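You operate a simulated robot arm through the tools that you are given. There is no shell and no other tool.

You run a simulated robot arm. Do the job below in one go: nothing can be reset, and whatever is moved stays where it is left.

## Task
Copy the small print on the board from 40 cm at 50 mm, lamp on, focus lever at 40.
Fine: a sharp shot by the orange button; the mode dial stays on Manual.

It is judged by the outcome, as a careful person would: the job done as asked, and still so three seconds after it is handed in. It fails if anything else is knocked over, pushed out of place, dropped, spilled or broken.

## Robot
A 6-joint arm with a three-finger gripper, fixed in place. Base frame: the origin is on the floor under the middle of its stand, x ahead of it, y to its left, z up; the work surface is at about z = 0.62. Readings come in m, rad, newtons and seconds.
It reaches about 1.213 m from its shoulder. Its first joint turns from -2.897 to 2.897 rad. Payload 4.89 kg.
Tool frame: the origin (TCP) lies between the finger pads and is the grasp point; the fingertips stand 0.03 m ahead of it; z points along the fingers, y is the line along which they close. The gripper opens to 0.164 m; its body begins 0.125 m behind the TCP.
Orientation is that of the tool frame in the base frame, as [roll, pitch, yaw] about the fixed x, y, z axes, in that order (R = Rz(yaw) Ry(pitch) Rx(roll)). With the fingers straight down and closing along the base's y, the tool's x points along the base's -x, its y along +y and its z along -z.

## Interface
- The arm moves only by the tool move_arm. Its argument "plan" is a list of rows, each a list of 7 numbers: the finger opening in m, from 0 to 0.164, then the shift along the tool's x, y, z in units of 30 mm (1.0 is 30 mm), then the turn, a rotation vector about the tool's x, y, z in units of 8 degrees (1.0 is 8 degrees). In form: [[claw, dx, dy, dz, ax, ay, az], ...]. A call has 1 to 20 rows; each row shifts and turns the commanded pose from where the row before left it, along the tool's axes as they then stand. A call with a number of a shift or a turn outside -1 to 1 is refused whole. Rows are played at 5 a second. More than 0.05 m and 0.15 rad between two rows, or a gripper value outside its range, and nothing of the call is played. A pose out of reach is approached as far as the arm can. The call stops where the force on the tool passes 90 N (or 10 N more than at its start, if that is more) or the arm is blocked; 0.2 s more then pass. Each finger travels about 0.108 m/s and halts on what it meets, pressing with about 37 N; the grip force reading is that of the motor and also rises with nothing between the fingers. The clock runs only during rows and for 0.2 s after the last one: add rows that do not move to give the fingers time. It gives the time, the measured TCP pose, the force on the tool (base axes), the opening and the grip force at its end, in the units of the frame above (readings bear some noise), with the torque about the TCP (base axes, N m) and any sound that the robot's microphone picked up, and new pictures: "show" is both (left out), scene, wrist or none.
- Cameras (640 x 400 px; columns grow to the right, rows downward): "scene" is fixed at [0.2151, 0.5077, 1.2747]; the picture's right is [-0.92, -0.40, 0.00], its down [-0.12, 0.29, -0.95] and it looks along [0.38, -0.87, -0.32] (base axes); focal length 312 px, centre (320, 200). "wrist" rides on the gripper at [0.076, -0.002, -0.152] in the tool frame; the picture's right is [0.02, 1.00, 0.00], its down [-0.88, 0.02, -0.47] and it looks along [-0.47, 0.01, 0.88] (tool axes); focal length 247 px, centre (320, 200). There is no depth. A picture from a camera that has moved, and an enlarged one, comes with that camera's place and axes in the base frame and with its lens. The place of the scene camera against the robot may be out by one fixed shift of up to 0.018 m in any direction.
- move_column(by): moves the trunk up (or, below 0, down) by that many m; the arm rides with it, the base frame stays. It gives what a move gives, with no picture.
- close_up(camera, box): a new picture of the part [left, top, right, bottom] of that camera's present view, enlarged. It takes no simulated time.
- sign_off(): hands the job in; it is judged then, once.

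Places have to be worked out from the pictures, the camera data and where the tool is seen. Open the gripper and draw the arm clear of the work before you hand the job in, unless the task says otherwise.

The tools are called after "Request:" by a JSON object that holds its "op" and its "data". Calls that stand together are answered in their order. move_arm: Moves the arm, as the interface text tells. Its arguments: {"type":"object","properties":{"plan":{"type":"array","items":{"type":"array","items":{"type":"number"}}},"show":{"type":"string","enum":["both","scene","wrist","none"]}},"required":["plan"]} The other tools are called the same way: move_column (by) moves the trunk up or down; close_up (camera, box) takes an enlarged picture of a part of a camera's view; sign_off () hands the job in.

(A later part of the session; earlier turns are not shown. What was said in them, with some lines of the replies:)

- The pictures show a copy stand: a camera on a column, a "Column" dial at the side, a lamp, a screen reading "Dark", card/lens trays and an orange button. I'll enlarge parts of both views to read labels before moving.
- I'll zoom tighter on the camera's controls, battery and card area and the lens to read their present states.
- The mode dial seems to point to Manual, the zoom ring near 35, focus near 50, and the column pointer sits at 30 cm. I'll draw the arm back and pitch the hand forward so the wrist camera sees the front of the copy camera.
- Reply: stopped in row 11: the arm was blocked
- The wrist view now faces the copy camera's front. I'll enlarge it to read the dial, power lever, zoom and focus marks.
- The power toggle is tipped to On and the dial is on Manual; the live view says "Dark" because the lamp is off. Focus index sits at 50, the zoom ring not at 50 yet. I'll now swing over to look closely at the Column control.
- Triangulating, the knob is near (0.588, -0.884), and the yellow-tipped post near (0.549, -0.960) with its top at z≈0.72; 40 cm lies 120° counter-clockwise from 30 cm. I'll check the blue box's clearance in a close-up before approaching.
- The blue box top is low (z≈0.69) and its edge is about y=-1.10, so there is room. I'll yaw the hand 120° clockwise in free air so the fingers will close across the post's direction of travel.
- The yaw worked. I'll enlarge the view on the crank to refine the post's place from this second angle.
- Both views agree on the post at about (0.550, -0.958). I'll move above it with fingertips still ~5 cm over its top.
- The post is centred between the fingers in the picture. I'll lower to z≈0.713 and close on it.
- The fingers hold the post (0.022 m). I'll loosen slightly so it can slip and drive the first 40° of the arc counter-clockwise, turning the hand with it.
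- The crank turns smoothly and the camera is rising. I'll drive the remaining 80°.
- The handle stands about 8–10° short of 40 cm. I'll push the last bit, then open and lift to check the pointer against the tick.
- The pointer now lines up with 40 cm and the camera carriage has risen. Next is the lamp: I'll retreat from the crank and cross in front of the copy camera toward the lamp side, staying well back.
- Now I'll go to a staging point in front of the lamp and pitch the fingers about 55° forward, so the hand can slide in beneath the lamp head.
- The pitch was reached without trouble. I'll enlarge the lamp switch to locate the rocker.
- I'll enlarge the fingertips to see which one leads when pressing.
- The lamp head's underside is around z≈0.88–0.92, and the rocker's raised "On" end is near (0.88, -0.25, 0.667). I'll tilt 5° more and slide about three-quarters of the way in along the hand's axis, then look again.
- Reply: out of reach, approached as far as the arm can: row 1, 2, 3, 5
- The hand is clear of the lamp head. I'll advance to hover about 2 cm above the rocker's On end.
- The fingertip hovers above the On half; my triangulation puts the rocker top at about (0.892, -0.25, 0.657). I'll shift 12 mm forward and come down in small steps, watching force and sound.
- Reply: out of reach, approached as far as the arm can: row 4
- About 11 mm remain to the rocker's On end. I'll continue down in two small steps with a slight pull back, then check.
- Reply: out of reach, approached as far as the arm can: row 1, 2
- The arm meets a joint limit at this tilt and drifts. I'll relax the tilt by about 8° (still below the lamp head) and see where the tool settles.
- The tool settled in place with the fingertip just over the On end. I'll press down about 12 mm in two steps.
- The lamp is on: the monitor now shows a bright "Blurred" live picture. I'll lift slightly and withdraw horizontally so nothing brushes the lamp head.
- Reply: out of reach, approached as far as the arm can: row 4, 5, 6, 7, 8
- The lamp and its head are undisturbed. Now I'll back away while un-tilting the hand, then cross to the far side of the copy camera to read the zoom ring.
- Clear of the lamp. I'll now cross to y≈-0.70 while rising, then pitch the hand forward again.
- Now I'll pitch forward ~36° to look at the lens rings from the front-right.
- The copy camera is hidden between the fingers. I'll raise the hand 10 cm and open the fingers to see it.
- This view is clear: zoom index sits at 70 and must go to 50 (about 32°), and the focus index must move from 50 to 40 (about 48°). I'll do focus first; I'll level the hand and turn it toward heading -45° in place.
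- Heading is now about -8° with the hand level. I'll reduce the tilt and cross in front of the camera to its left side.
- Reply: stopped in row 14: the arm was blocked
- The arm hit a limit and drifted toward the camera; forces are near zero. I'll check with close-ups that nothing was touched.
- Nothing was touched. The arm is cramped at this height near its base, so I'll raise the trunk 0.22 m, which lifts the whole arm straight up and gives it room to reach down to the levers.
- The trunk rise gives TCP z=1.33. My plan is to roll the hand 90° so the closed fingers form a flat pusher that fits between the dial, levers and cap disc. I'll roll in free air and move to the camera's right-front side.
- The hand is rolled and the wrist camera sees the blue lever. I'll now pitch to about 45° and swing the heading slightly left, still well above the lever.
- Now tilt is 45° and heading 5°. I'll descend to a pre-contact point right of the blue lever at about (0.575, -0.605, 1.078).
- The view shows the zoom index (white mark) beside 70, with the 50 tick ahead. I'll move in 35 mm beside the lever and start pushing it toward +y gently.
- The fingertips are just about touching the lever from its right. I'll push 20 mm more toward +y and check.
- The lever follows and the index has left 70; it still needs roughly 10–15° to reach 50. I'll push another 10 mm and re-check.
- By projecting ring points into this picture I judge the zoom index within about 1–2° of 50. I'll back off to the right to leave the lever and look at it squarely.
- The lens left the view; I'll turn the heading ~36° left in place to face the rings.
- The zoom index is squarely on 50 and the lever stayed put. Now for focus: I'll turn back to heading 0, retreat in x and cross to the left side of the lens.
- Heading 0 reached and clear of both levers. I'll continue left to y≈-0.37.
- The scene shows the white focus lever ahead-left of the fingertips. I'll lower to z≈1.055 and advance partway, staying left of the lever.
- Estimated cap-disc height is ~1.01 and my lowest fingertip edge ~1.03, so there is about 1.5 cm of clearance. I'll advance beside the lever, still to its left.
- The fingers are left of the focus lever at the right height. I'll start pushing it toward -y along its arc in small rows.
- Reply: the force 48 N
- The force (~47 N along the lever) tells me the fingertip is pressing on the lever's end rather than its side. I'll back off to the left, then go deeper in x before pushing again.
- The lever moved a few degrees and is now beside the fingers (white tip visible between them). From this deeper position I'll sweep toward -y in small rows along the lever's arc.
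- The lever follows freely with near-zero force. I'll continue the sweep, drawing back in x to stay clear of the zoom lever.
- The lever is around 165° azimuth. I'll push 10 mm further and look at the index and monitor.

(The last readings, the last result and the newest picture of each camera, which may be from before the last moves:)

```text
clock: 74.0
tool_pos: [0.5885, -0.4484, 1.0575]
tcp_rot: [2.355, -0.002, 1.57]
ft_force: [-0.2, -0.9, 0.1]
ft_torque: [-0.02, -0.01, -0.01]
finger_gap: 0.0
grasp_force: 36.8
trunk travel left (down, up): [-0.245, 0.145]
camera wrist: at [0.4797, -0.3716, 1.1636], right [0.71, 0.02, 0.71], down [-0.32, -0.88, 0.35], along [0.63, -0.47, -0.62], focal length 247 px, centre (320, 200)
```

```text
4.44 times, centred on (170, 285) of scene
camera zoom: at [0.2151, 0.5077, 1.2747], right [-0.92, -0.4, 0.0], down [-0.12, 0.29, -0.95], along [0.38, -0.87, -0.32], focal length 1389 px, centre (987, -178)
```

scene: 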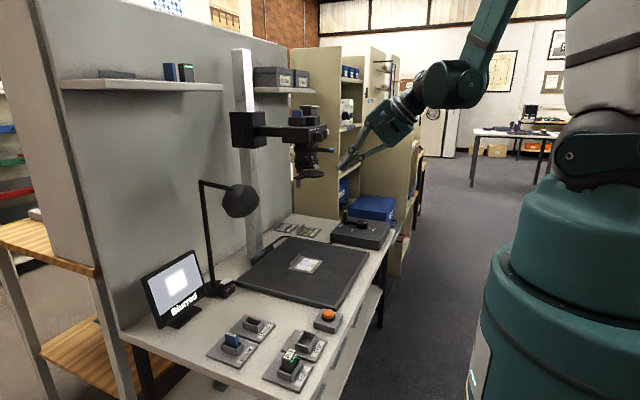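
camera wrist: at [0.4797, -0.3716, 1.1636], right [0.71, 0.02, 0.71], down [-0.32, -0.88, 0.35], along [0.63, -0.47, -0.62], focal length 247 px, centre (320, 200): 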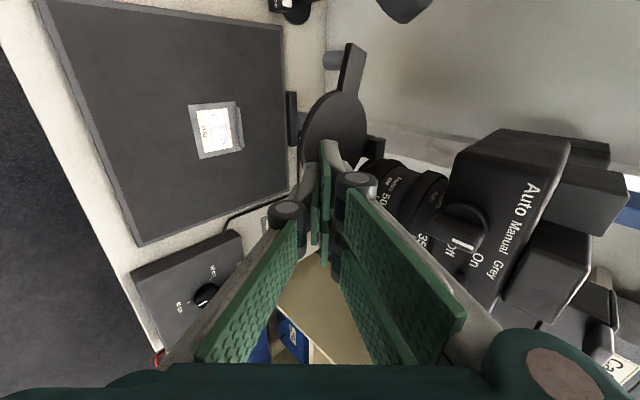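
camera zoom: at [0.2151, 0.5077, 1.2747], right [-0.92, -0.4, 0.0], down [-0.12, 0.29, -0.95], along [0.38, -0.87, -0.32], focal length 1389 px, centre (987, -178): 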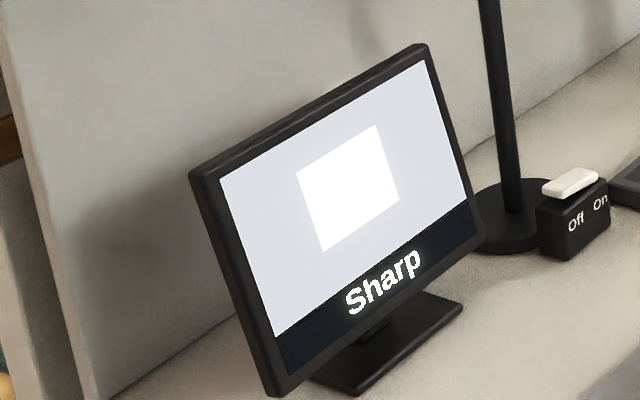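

The monitor now reads "Sharp". By geometry the lever still needs several degrees to bring the index onto 40, so I'll push about 11 mm more (dipping slightly to keep under the zoom lever) and check.

Request:
{"op": "move_arm", "data": {"plan": [[0.0, -0.19, -0.047, 0.023, 0, 0, 0], [0.0, -0.19, -0.047, 0.023, 0, 0, 0], [0.0, 0, 0, 0, 0, 0, 0]], "show": "wrist"}}

Request:
{"op": "close_up", "data": {"camera": "scene", "box": [280, 130, 360, 190]}}

Request:
{"op": "close_up", "data": {"camera": "scene", "box": [130, 240, 210, 330]}}

```text
clock: 74.8
tool_pos: [0.5892, -0.4586, 1.0547]
tcp_rot: [2.354, -0.001, 1.569]
ft_force: [-0.2, 0.8, 0.0]
ft_torque: [0.03, -0.02, 0.03]
finger_gap: 0.0
grasp_force: 37.1
trunk travel left (down, up): [-0.245, 0.145]
camera wrist: at [0.4794, -0.3822, 1.161], right [0.71, 0.02, 0.71], down [-0.32, -0.88, 0.35], along [0.63, -0.47, -0.62], focal length 247 px, centre (320, 200)
```

wrist: 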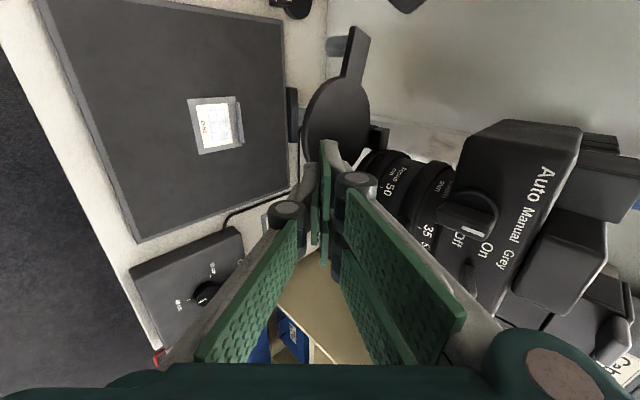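

```text
6.67 times, centred on (320, 160) of scene
camera zoom: at [0.2151, 0.5077, 1.2747], right [-0.92, -0.4, 0.0], down [-0.12, 0.29, -0.95], along [0.38, -0.87, -0.32], focal length 2083 px, centre (320, 467)
```

zoom: 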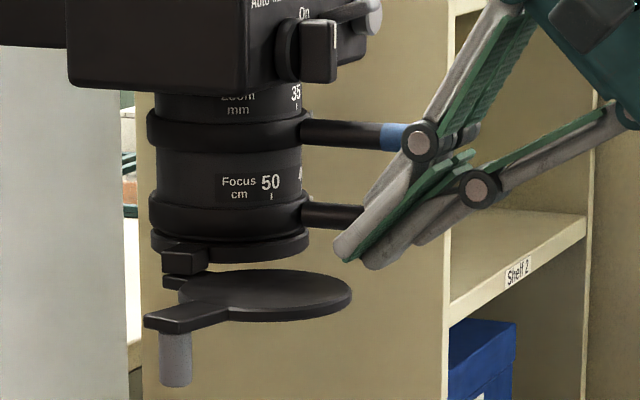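

```text
4.44 times, centred on (170, 285) of scene
camera zoom: at [0.2151, 0.5077, 1.2747], right [-0.92, -0.4, 0.0], down [-0.12, 0.29, -0.95], along [0.38, -0.87, -0.32], focal length 1389 px, centre (987, -178)
```

zoom: 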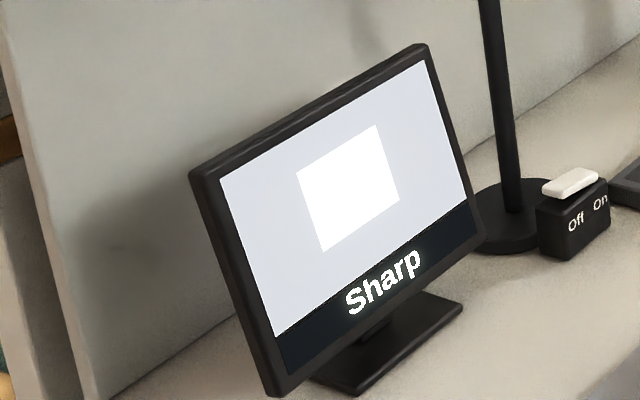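

Still "Sharp". I'll withdraw the pusher and look at the focus index squarely.

Request:
{"op": "move_arm", "data": {"plan": [[0.0, 0.6, 0, 0, 0, 0, 0], [0.0, 0, -0.943, -0.943, 0, 0, 0], [0.0, 0, -0.943, -0.943, 0, 0, 0], [0.0, -0.845, 0.148, -0.147, 0, 0, 0], [0.0, -0.845, 0.148, -0.147, 0, 0, 0], [0.0, -0.845, 0.148, -0.147, 0, 0, 0], [0.0, -0.845, 0.148, -0.147, 0, 0, 0], [0.0, 0, 0, 0, 0, 0, 0]], "show": "wrist"}}

Request:
{"op": "close_up", "data": {"camera": "wrist", "box": [370, 50, 490, 160]}}

```text
clock: 76.6
tool_pos: [0.5065, -0.5418, 1.078]
tcp_rot: [2.354, -0.002, 1.568]
ft_force: [0.3, 0.5, 0.1]
ft_torque: [0.0, 0.04, -0.06]
finger_gap: 0.0001
grasp_force: 36.5
trunk travel left (down, up): [-0.245, 0.145]
camera wrist: at [0.3983, -0.4662, 1.1848], right [0.71, 0.02, 0.71], down [-0.32, -0.88, 0.35], along [0.63, -0.47, -0.62], focal length 247 px, centre (320, 200)
```

wrist: 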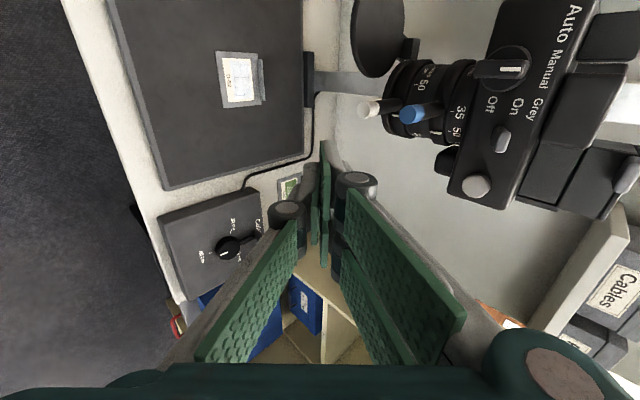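

```text
3.64 times, centred on (430, 105) of wrist
camera zoom: at [0.3983, -0.4662, 1.1848], right [0.71, 0.02, 0.71], down [-0.32, -0.88, 0.35], along [0.63, -0.47, -0.62], focal length 898 px, centre (-80, 546)
```

zoom: 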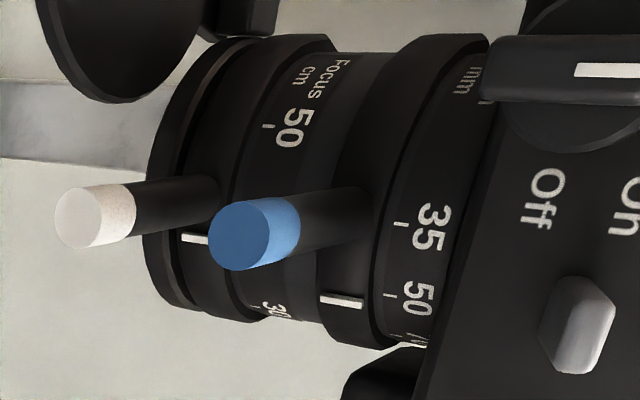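

The zoom index is still on 50; the focus index is hidden partly behind the blue lever. I'll go to the right-hand vantage again to compare it with the 40 tick.

Request:
{"op": "move_arm", "data": {"plan": [[0.0, -0.878, 0, 0, 0, 0, 0], [0.0, -0.878, 0, 0, 0, 0, 0], [0.0, -0.878, 0.1, 0.1, 0, 0, 0], [0.0, -0.878, 0.2, 0.2, 0, 0, 0], [0.0, -0.878, 0.3, 0.3, 0, 0, 0], [0.0, -0.878, 0.4, 0.4, 0, 0, 0], [0.0, 0, 0, 0, 0, 0.73, -0.73], [0.0, 0, 0, 0, 0, 0.73, -0.73], [0.0, 0, 0, 0, 0, 0.73, -0.73], [0.0, 0, 0, 0, 0, 0.73, -0.73], [0.0, 0, 0, 0, 0, 0.73, -0.73], [0.0, 0, 0, 0, 0, 0, 0]], "show": "wrist"}}

Request:
{"op": "close_up", "data": {"camera": "wrist", "box": [400, 30, 520, 130]}}

Request:
{"op": "close_up", "data": {"camera": "wrist", "box": [400, 50, 480, 130]}}

```text
clock: 79.2
tool_pos: [0.5498, -0.7003, 1.0789]
tcp_rot: [2.354, -0.001, 2.291]
ft_force: [0.1, 0.1, -1.1]
ft_torque: [0.07, -0.02, 0.08]
finger_gap: 0.0
grasp_force: 37.1
trunk travel left (down, up): [-0.245, 0.145]
camera wrist: at [0.4175, -0.7143, 1.185], right [0.52, 0.48, 0.71], down [0.34, -0.87, 0.35], along [0.79, 0.06, -0.61], focal length 247 px, centre (320, 200)
```

wrist: 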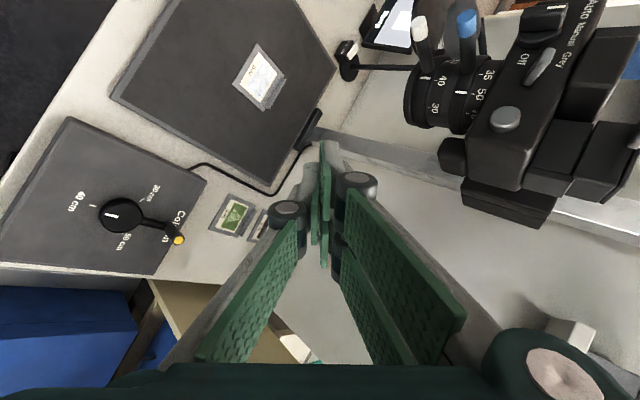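

```text
4.00 times, centred on (460, 80) of wrist
camera zoom: at [0.4175, -0.7143, 1.185], right [0.52, 0.48, 0.71], down [0.34, -0.87, 0.35], along [0.79, 0.06, -0.61], focal length 988 px, centre (-240, 680)
```

zoom: 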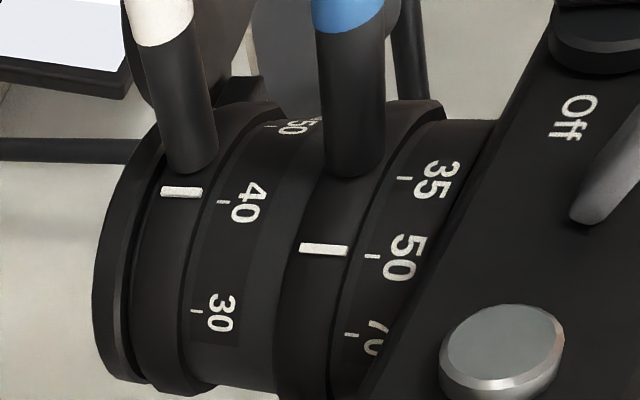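

```text
5.00 times, centred on (440, 90) of wrist
camera zoom: at [0.4175, -0.7143, 1.185], right [0.52, 0.48, 0.71], down [0.34, -0.87, 0.35], along [0.79, 0.06, -0.61], focal length 1235 px, centre (-280, 750)
```

zoom: 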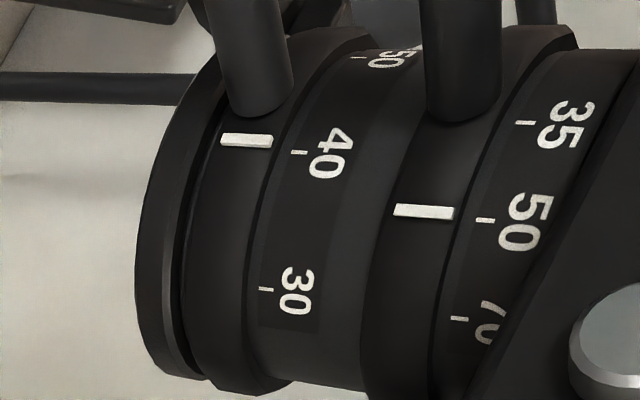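

With parallax allowed for, both indices sit on their marks: focus 40, zoom 50, and the dial is untouched on Manual. Next is the orange button; I'll return the hand to fingers-down here, clear of everything.

Request:
{"op": "move_arm", "data": {"plan": [[0.0, 0, 0, 0, 0.94, 0, 0], [0.0, 0, 0, 0, 0.94, 0, 0], [0.0, 0, 0, 0, 0.94, 0, 0], [0.0, 0, 0, 0, 0.94, 0, 0], [0.0, 0, 0, 0, 0.94, 0, 0], [0.0, 0, 0, 0, 0.94, 0, 0], [0.0, 0, 0, 0, 0, 0, -1], [0.0, 0, 0, 0, 0, 0, -1], [0.0, 0, 0, 0, 0, 0, -1], [0.0, 0, 0, 0, 0, 0, -1], [0.0, 0, 0, 0, 0, 0, -1], [0.0, 0, 0, 0, 0, 0, -1], [0.0, 0, 0, 0, 0, 0, 0]], "show": "scene"}}

```text
clock: 82.0
tool_pos: [0.5505, -0.6999, 1.0792]
tcp_rot: [-3.141, -0.001, 3.129]
ft_force: [0.6, 0.7, 0.7]
ft_torque: [0.0, -0.03, -0.01]
finger_gap: 0.0
grasp_force: 36.8
trunk travel left (down, up): [-0.245, 0.145]
```

scene: 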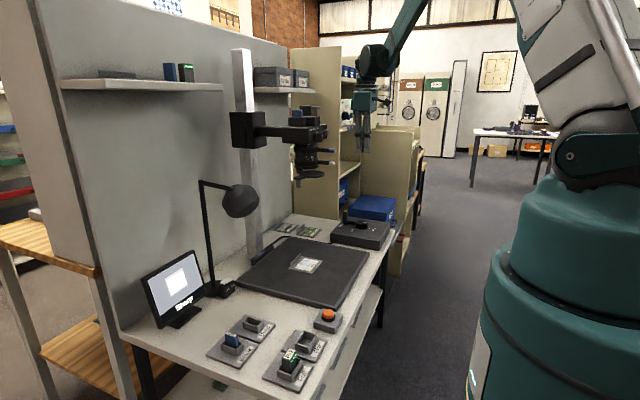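

The hand is vertical again with its usual yaw. I'll lower the trunk back by 0.22 m; below the hand there is only open board and table.

Request:
{"op": "move_column", "data": {"by": -0.22}}

```text
clock: 84.3
tool_pos: [0.5507, -0.6992, 0.8587]
tcp_rot: [3.142, -0.001, 3.127]
ft_force: [0.3, 0.6, 0.2]
ft_torque: [-0.01, -0.01, -0.02]
finger_gap: 0.0
grasp_force: 37.3
trunk travel left (down, up): [-0.025, 0.365]
```

Back in the lower workspace at z=0.86. I'll retreat in x and cross to the button side.

Request:
{"op": "move_arm", "data": {"plan": [[0.0, 1, 0, 0, 0, 0, 0], [0.0, 1, 0, 0, 0, 0, 0], [0.0, 1, 0, 0, 0, 0, 0], [0.0, 0, 1, 0, 0, 0, 0], [0.0, 0, 1, 0, 0, 0, 0], [0.0, 0, 1, 0, 0, 0, 0], [0.0, 0, 1, 0, 0, 0, 0], [0.0, 0, 1, 0, 0, 0, 0], [0.0, 0, 1, 0, 0, 0, 0], [0.0, 0, 1, 0, 0, 0, 0], [0.0, 0, 1, 0, 0, 0, 0], [0.0, 0, 1, 0, 0, 0, 0], [0.0, 0, 1, 0, 0, 0, 0], [0.0, 0, 1, 0, 0, 0, 0], [0.0, 0, 1, 0, 0, 0, 0], [0.0, 0, 1, 0, 0, 0, 0], [0.0, 0, 1, 0, 0, 0, 0], [0.0, 0, 1, 0, 0, 0, 0], [0.0, 0, 0, 0, 0, 0, 0]], "show": "both"}}

Request:
{"op": "close_up", "data": {"camera": "scene", "box": [130, 240, 210, 330]}}

Request:
{"op": "close_up", "data": {"camera": "scene", "box": [270, 95, 350, 195]}}

```text
clock: 88.3
tool_pos: [0.466, -0.2472, 0.8596]
tcp_rot: [-3.141, -0.001, 3.127]
ft_force: [-0.6, -0.6, -0.3]
ft_torque: [0.05, -0.02, 0.02]
finger_gap: 0.0
grasp_force: 36.7
trunk travel left (down, up): [-0.025, 0.365]
camera wrist: at [0.3906, -0.2484, 1.0111], right [-0.01, 1.0, 0.0], down [0.88, 0.01, 0.47], along [0.47, 0.0, -0.88], focal length 247 px, centre (320, 200)
```

scene: 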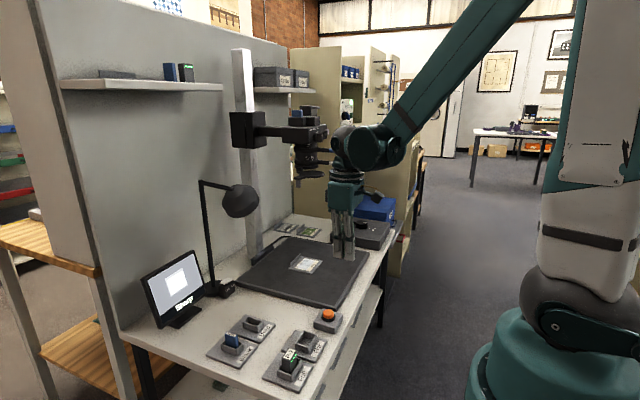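
wrist: 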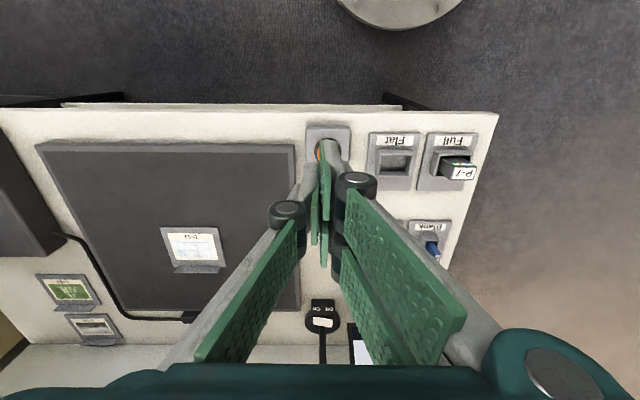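

```text
4.44 times, centred on (170, 285) of scene
camera zoom: at [0.2151, 0.5077, 1.2747], right [-0.92, -0.4, 0.0], down [-0.12, 0.29, -0.95], along [0.38, -0.87, -0.32], focal length 1389 px, centre (987, -178)
```

zoom: 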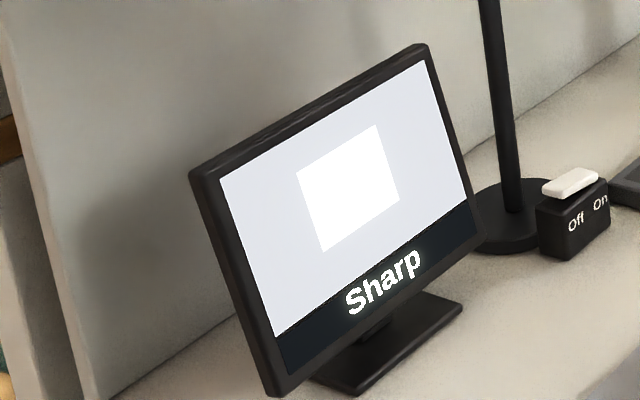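

```text
4.00 times, centred on (310, 145) of scene
camera zoom: at [0.2151, 0.5077, 1.2747], right [-0.92, -0.4, 0.0], down [-0.12, 0.29, -0.95], along [0.38, -0.87, -0.32], focal length 1250 px, centre (360, 420)
```

zoom: 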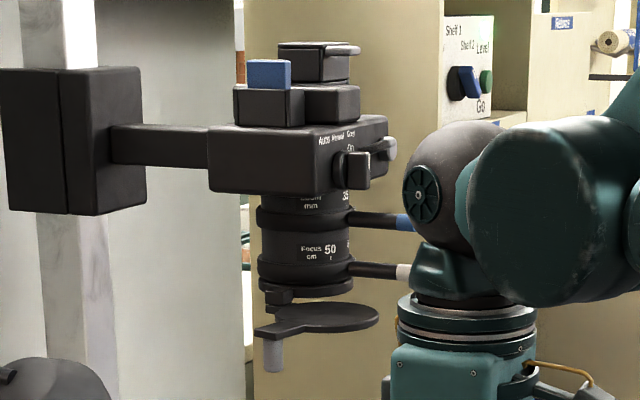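

Everything holds ("Sharp" on the monitor). I'll position the closed fingertips over the orange button at about (0.507, -0.235), hovering ~7 cm above it.

Request:
{"op": "move_arm", "data": {"plan": [[0.0, -0.274, 0.13, 0.867, 0, 0, 0], [0.0, -0.274, 0.13, 0.867, 0, 0, 0], [0.0, -0.274, 0.13, 0.867, 0, 0, 0], [0.0, -0.274, 0.13, 0.867, 0, 0, 0], [0.0, -0.274, 0.13, 0.867, 0, 0, 0], [0.0, 0, 0, 0, 0, 0, 0]], "show": "both"}}

Request:
{"op": "close_up", "data": {"camera": "wrist", "box": [260, 80, 400, 200]}}

Request:
{"op": "close_up", "data": {"camera": "scene", "box": [280, 230, 400, 350]}}

```text
clock: 89.7
tool_pos: [0.5068, -0.2299, 0.7275]
tcp_rot: [-3.141, 0.0, 3.13]
ft_force: [-0.4, -0.3, 0.8]
ft_torque: [-0.04, -0.01, 0.0]
finger_gap: 0.0002
grasp_force: 37.0
trunk travel left (down, up): [-0.025, 0.365]
camera wrist: at [0.4307, -0.2307, 0.8803], right [-0.01, 1.0, 0.0], down [0.88, 0.01, 0.47], along [0.47, 0.0, -0.88], focal length 247 px, centre (320, 200)
```

scene: 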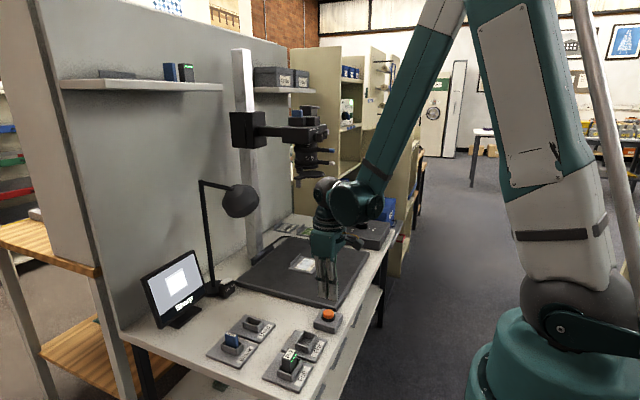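
wrist: 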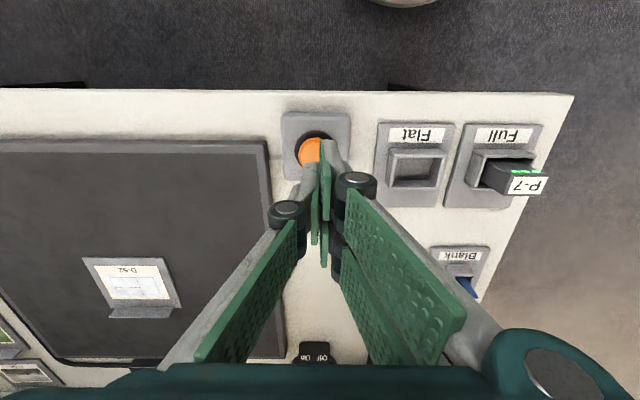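

```text
3.33 times, centred on (330, 140) of wrist
camera zoom: at [0.4307, -0.2307, 0.8803], right [-0.01, 1.0, 0.0], down [0.88, 0.01, 0.47], along [0.47, 0.0, -0.88], focal length 823 px, centre (287, 400)
```

zoom: 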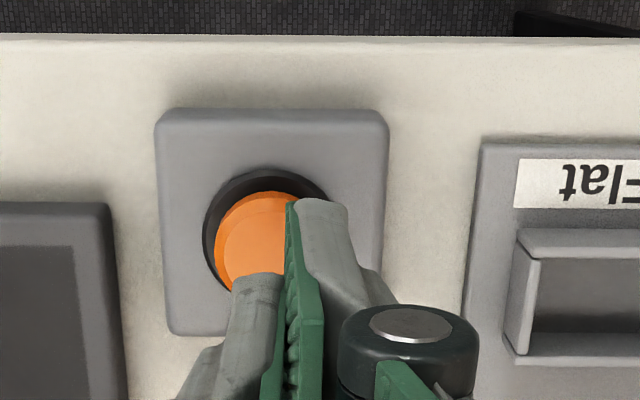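

```text
3.33 times, centred on (340, 290) of scene
camera zoom: at [0.2151, 0.5077, 1.2747], right [-0.92, -0.4, 0.0], down [-0.12, 0.29, -0.95], along [0.38, -0.87, -0.32], focal length 1042 px, centre (253, -100)
```

zoom: 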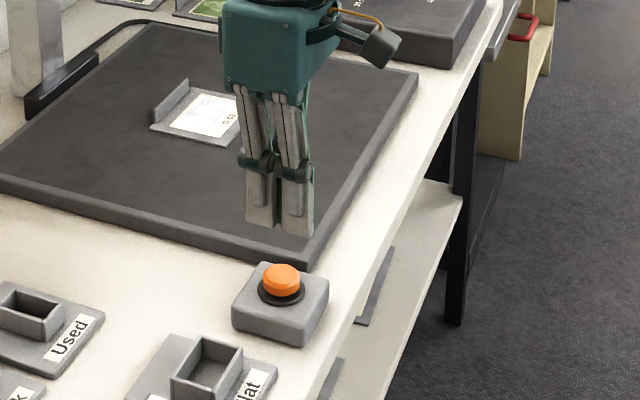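

The button centre computes to (0.510, -0.2365, 0.63); the fingertips are well placed. I'll descend to just above it.

Request:
{"op": "move_arm", "data": {"plan": [[0.0, -0.03, 0, 0.667, 0, 0, 0], [0.0, -0.03, 0, 0.667, 0, 0, 0], [0.0, -0.03, 0, 0.6, 0, 0, 0], [0.0, 0, 0, 0, 0, 0, 0]], "show": "scene"}}

Request:
{"op": "close_up", "data": {"camera": "scene", "box": [290, 270, 370, 340]}}

```text
clock: 90.7
tool_pos: [0.5103, -0.2299, 0.6722]
tcp_rot: [3.141, 0.0, 3.128]
ft_force: [0.3, -0.6, 2.0]
ft_torque: [-0.03, -0.04, 0.0]
finger_gap: 0.0058
grasp_force: 44.6
trunk travel left (down, up): [-0.025, 0.365]
```

scene: 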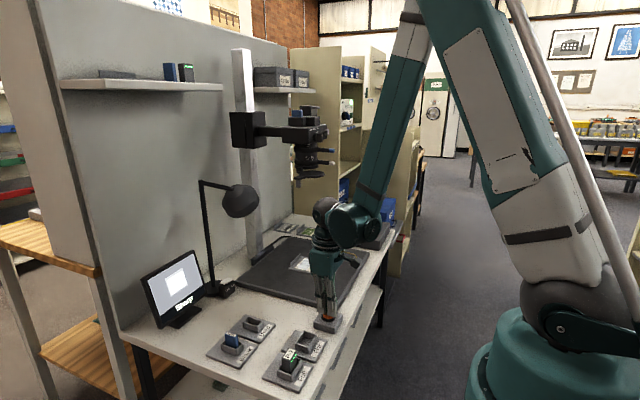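

```text
5.71 times, centred on (330, 305) of scene
camera zoom: at [0.2151, 0.5077, 1.2747], right [-0.92, -0.4, 0.0], down [-0.12, 0.29, -0.95], along [0.38, -0.87, -0.32], focal length 1786 px, centre (263, -400)
```

zoom: 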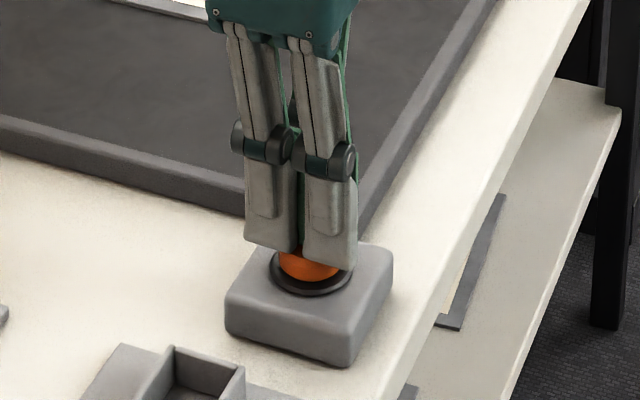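

The finger gap opened to 6 mm: the domed button wedged between the fingers rather than under one. I'll lift 2 cm, shift 9 mm toward +y so the single finger sits over the dome, and come down again.

Request:
{"op": "move_arm", "data": {"plan": [[0.0, 0, 0, -0.667, 0, 0, 0], [0.0, 0, 0.3, 0, 0, 0, 0], [0.0, 0, 0, 0.4, 0, 0, 0], [0.0, 0, 0, 0.2, 0, 0, 0], [0.0, 0, 0, 0, 0, 0, 0]], "show": "wrist"}}

Request:
{"op": "close_up", "data": {"camera": "scene", "box": [290, 270, 370, 340]}}

Request:
{"op": "close_up", "data": {"camera": "wrist", "box": [270, 90, 390, 190]}}

```text
clock: 91.9
tool_pos: [0.5114, -0.2216, 0.6728]
tcp_rot: [-3.141, -0.001, 3.126]
ft_force: [-0.4, 0.0, -0.4]
ft_torque: [0.02, -0.03, 0.05]
finger_gap: 0.0
grasp_force: 44.7
trunk travel left (down, up): [-0.025, 0.365]
camera wrist: at [0.4346, -0.2219, 0.8248], right [-0.01, 1.0, 0.0], down [0.88, 0.01, 0.47], along [0.47, 0.0, -0.88], focal length 247 px, centre (320, 200)
```

wrist: 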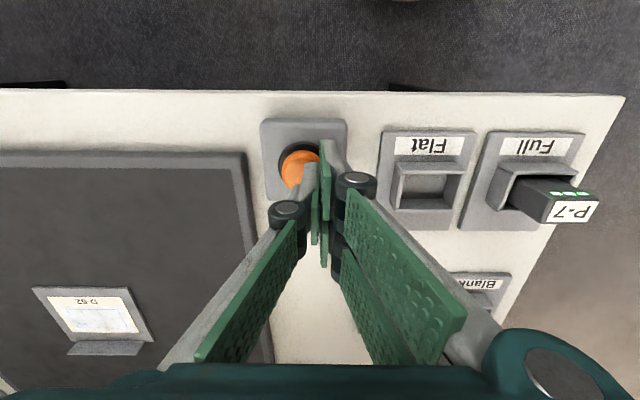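

```text
5.71 times, centred on (330, 305) of scene
camera zoom: at [0.2151, 0.5077, 1.2747], right [-0.92, -0.4, 0.0], down [-0.12, 0.29, -0.95], along [0.38, -0.87, -0.32], focal length 1786 px, centre (263, -400)
```

zoom: 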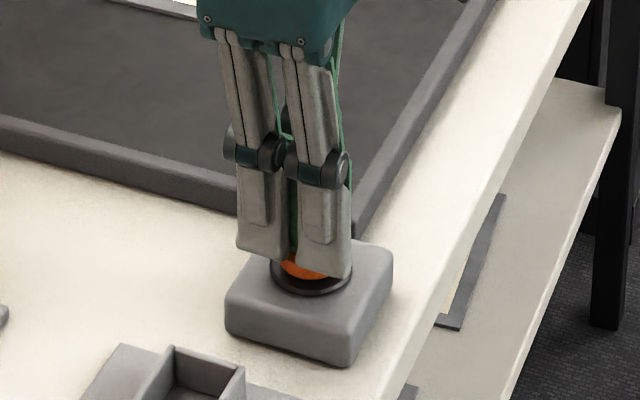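

```text
4.00 times, centred on (330, 140) of wrist
camera zoom: at [0.4346, -0.2219, 0.8248], right [-0.01, 1.0, 0.0], down [0.88, 0.01, 0.47], along [0.47, 0.0, -0.88], focal length 988 px, centre (280, 440)
```

zoom: 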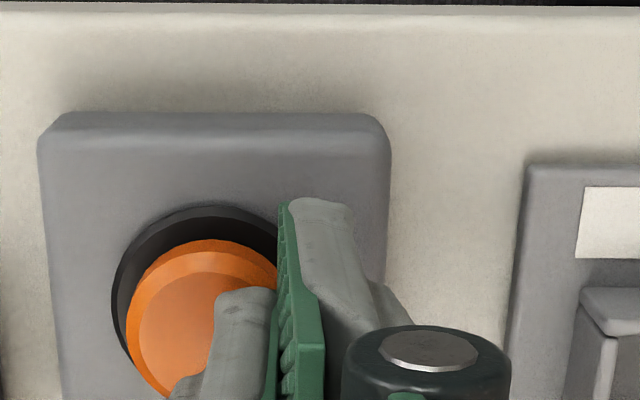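

The single finger is now over the dome with the pair clear of it. I'll press down in small steps.

Request:
{"op": "move_arm", "data": {"plan": [[0.0, 0, 0, 0.133, 0, 0, 0], [0.0, 0, 0, 0.133, 0, 0, 0], [0.0, 0, 0, 0, 0, 0, 0]], "show": "none"}}

Request:
{"op": "close_up", "data": {"camera": "scene", "box": [130, 240, 210, 330]}}

Request:
{"op": "close_up", "data": {"camera": "scene", "box": [290, 270, 370, 340]}}

```text
clock: 92.7
tool_pos: [0.5099, -0.2205, 0.6646]
tcp_rot: [3.141, -0.001, 3.126]
ft_force: [-0.1, 0.8, 6.9]
ft_torque: [0.0, -0.01, -0.05]
finger_gap: 0.0
grasp_force: 45.0
trunk travel left (down, up): [-0.025, 0.365]
heard: click
```

```text
4.44 times, centred on (170, 285) of scene
camera zoom: at [0.2151, 0.5077, 1.2747], right [-0.92, -0.4, 0.0], down [-0.12, 0.29, -0.95], along [0.38, -0.87, -0.32], focal length 1389 px, centre (987, -178)
```

zoom: 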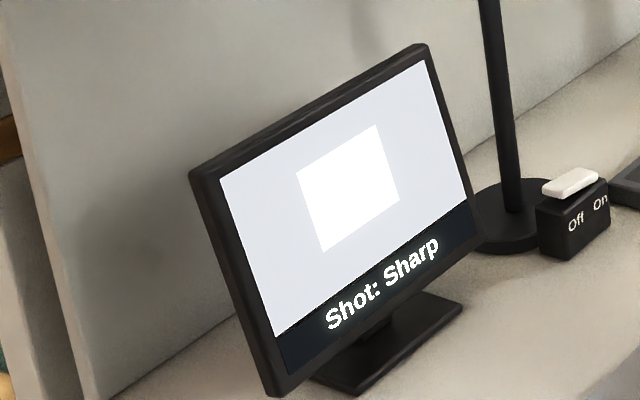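

```text
5.71 times, centred on (330, 305) of scene
camera zoom: at [0.2151, 0.5077, 1.2747], right [-0.92, -0.4, 0.0], down [-0.12, 0.29, -0.95], along [0.38, -0.87, -0.32], focal length 1786 px, centre (263, -400)
```

zoom: 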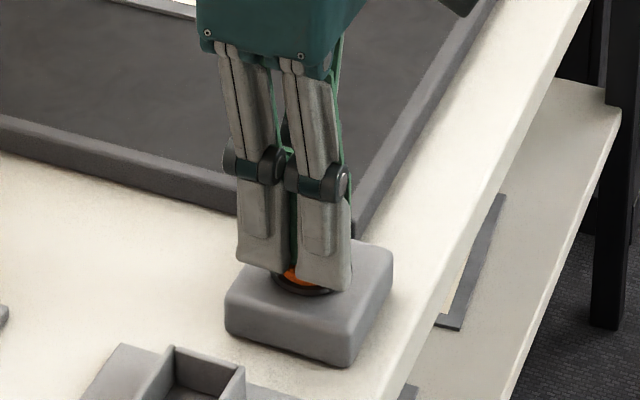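

A click was heard and the monitor reads "Shot: Sharp". I'll lift straight up, draw back, and open the gripper clear of the work.

Request:
{"op": "move_arm", "data": {"plan": [[0.0, 0, 0, -0.5, 0, 0, 0], [0.0, 0, 0, -1, 0, 0, 0], [0.0, 0, 0, -1, 0, 0, 0], [0.0, 0, 0, -1, 0, 0, 0], [0.0, 0, 0, -1, 0, 0, 0], [0.0, 0, 0, -1, 0, 0, 0], [0.0, 0.5, 0, -1, 0, 0, 0], [0.05, 0.8, 0, -1, 0, 0, 0], [0.1, 0, 0, 0, 0, 0, 0], [0.15, 0, 0, 0, 0, 0, 0], [0.15, 0, 0, 0, 0, 0, 0]], "show": "both"}}

Request:
{"op": "close_up", "data": {"camera": "scene", "box": [130, 240, 210, 330]}}

Request:
{"op": "close_up", "data": {"camera": "scene", "box": [270, 95, 350, 195]}}

Request:
{"op": "close_up", "data": {"camera": "scene", "box": [190, 270, 370, 400]}}

```text
clock: 95.1
tool_pos: [0.4722, -0.2228, 0.8901]
tcp_rot: [3.141, -0.001, 3.127]
ft_force: [0.3, -0.3, 0.1]
ft_torque: [0.02, -0.01, 0.0]
finger_gap: 0.15
grasp_force: 0.1
trunk travel left (down, up): [-0.025, 0.365]
camera wrist: at [0.395, -0.2223, 1.0414], right [-0.01, 1.0, 0.0], down [0.88, 0.01, 0.47], along [0.47, 0.0, -0.88], focal length 247 px, centre (320, 200)
```

scene: 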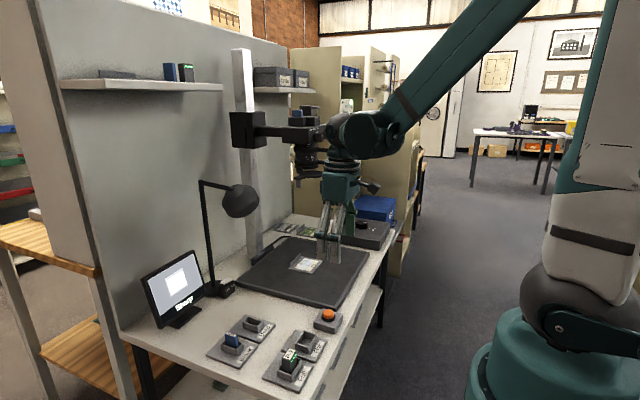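
wrist: 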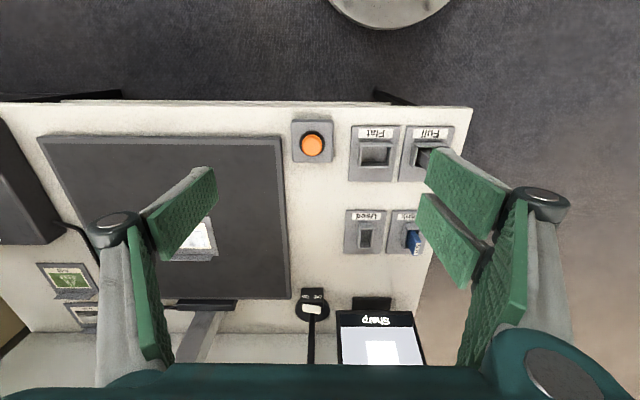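

```text
4.44 times, centred on (170, 285) of scene
camera zoom: at [0.2151, 0.5077, 1.2747], right [-0.92, -0.4, 0.0], down [-0.12, 0.29, -0.95], along [0.38, -0.87, -0.32], focal length 1389 px, centre (987, -178)
```

zoom: 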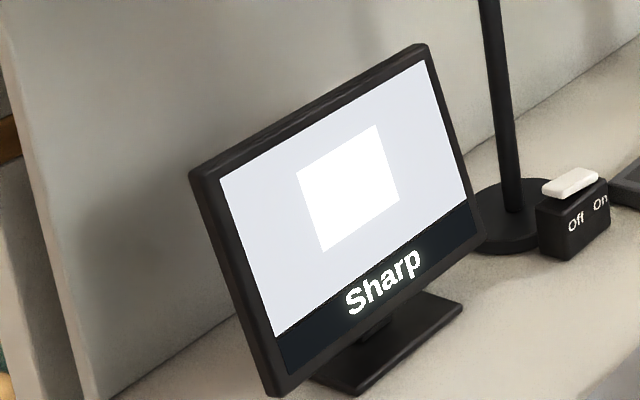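

```text
4.00 times, centred on (310, 145) of scene
camera zoom: at [0.2151, 0.5077, 1.2747], right [-0.92, -0.4, 0.0], down [-0.12, 0.29, -0.95], along [0.38, -0.87, -0.32], focal length 1250 px, centre (360, 420)
```

zoom: 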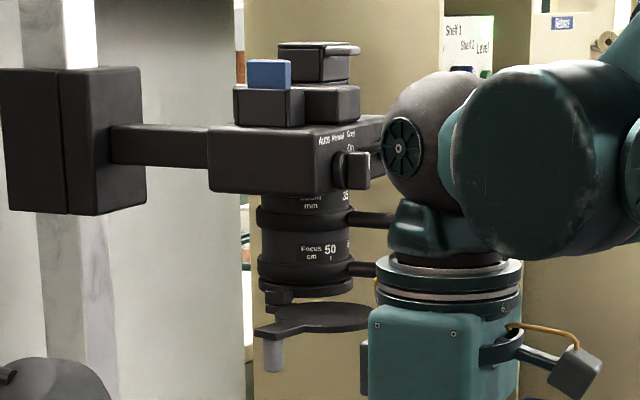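

```text
3.08 times, centred on (280, 335) of scene
camera zoom: at [0.2151, 0.5077, 1.2747], right [-0.92, -0.4, 0.0], down [-0.12, 0.29, -0.95], along [0.38, -0.87, -0.32], focal length 962 px, centre (443, -215)
```

zoom: 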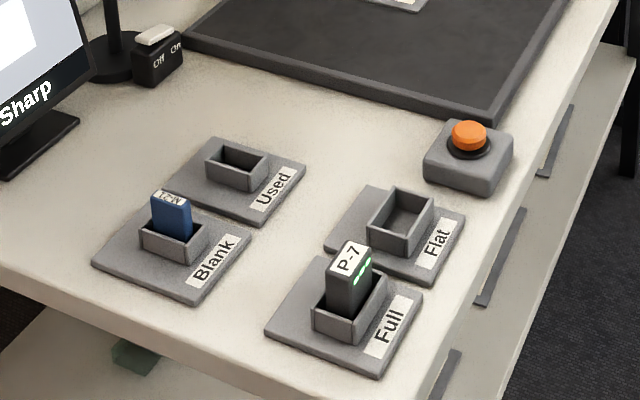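

The shot is taken ("Shot: Sharp", live view "Sharp"). The lamp is on, the column at 40 cm, zoom at 50, focus at 40 and the dial still on Manual. Holders, cards and prints are undisturbed, and the gripper is open and clear, so I hand the job in.

Request:
{"op": "sign_off", "data": {}}

```text
The job is handed in.
```

The copy is done: pressing the orange button gave a click and the monitor read "Shot: Sharp". I handed the job in with these settings:

- **Column:** set to 40 cm on the Column dial.
- **Zoom:** the lever is at 50 mm.
- **Focus:** the lever is at 40, to within about a degree as read from the pictures.
- **Lamp:** on.
- **Mode dial:** left on Manual and not touched.

The print on the board was the one marked D-52. The prints, cards, battery and holders were not moved. The arm is drawn back with the gripper open.

While setting the focus lever, the fingers first pressed on its end with about 47 N. I backed off and pushed it from the side instead, and saw no sign that anything had shifted.
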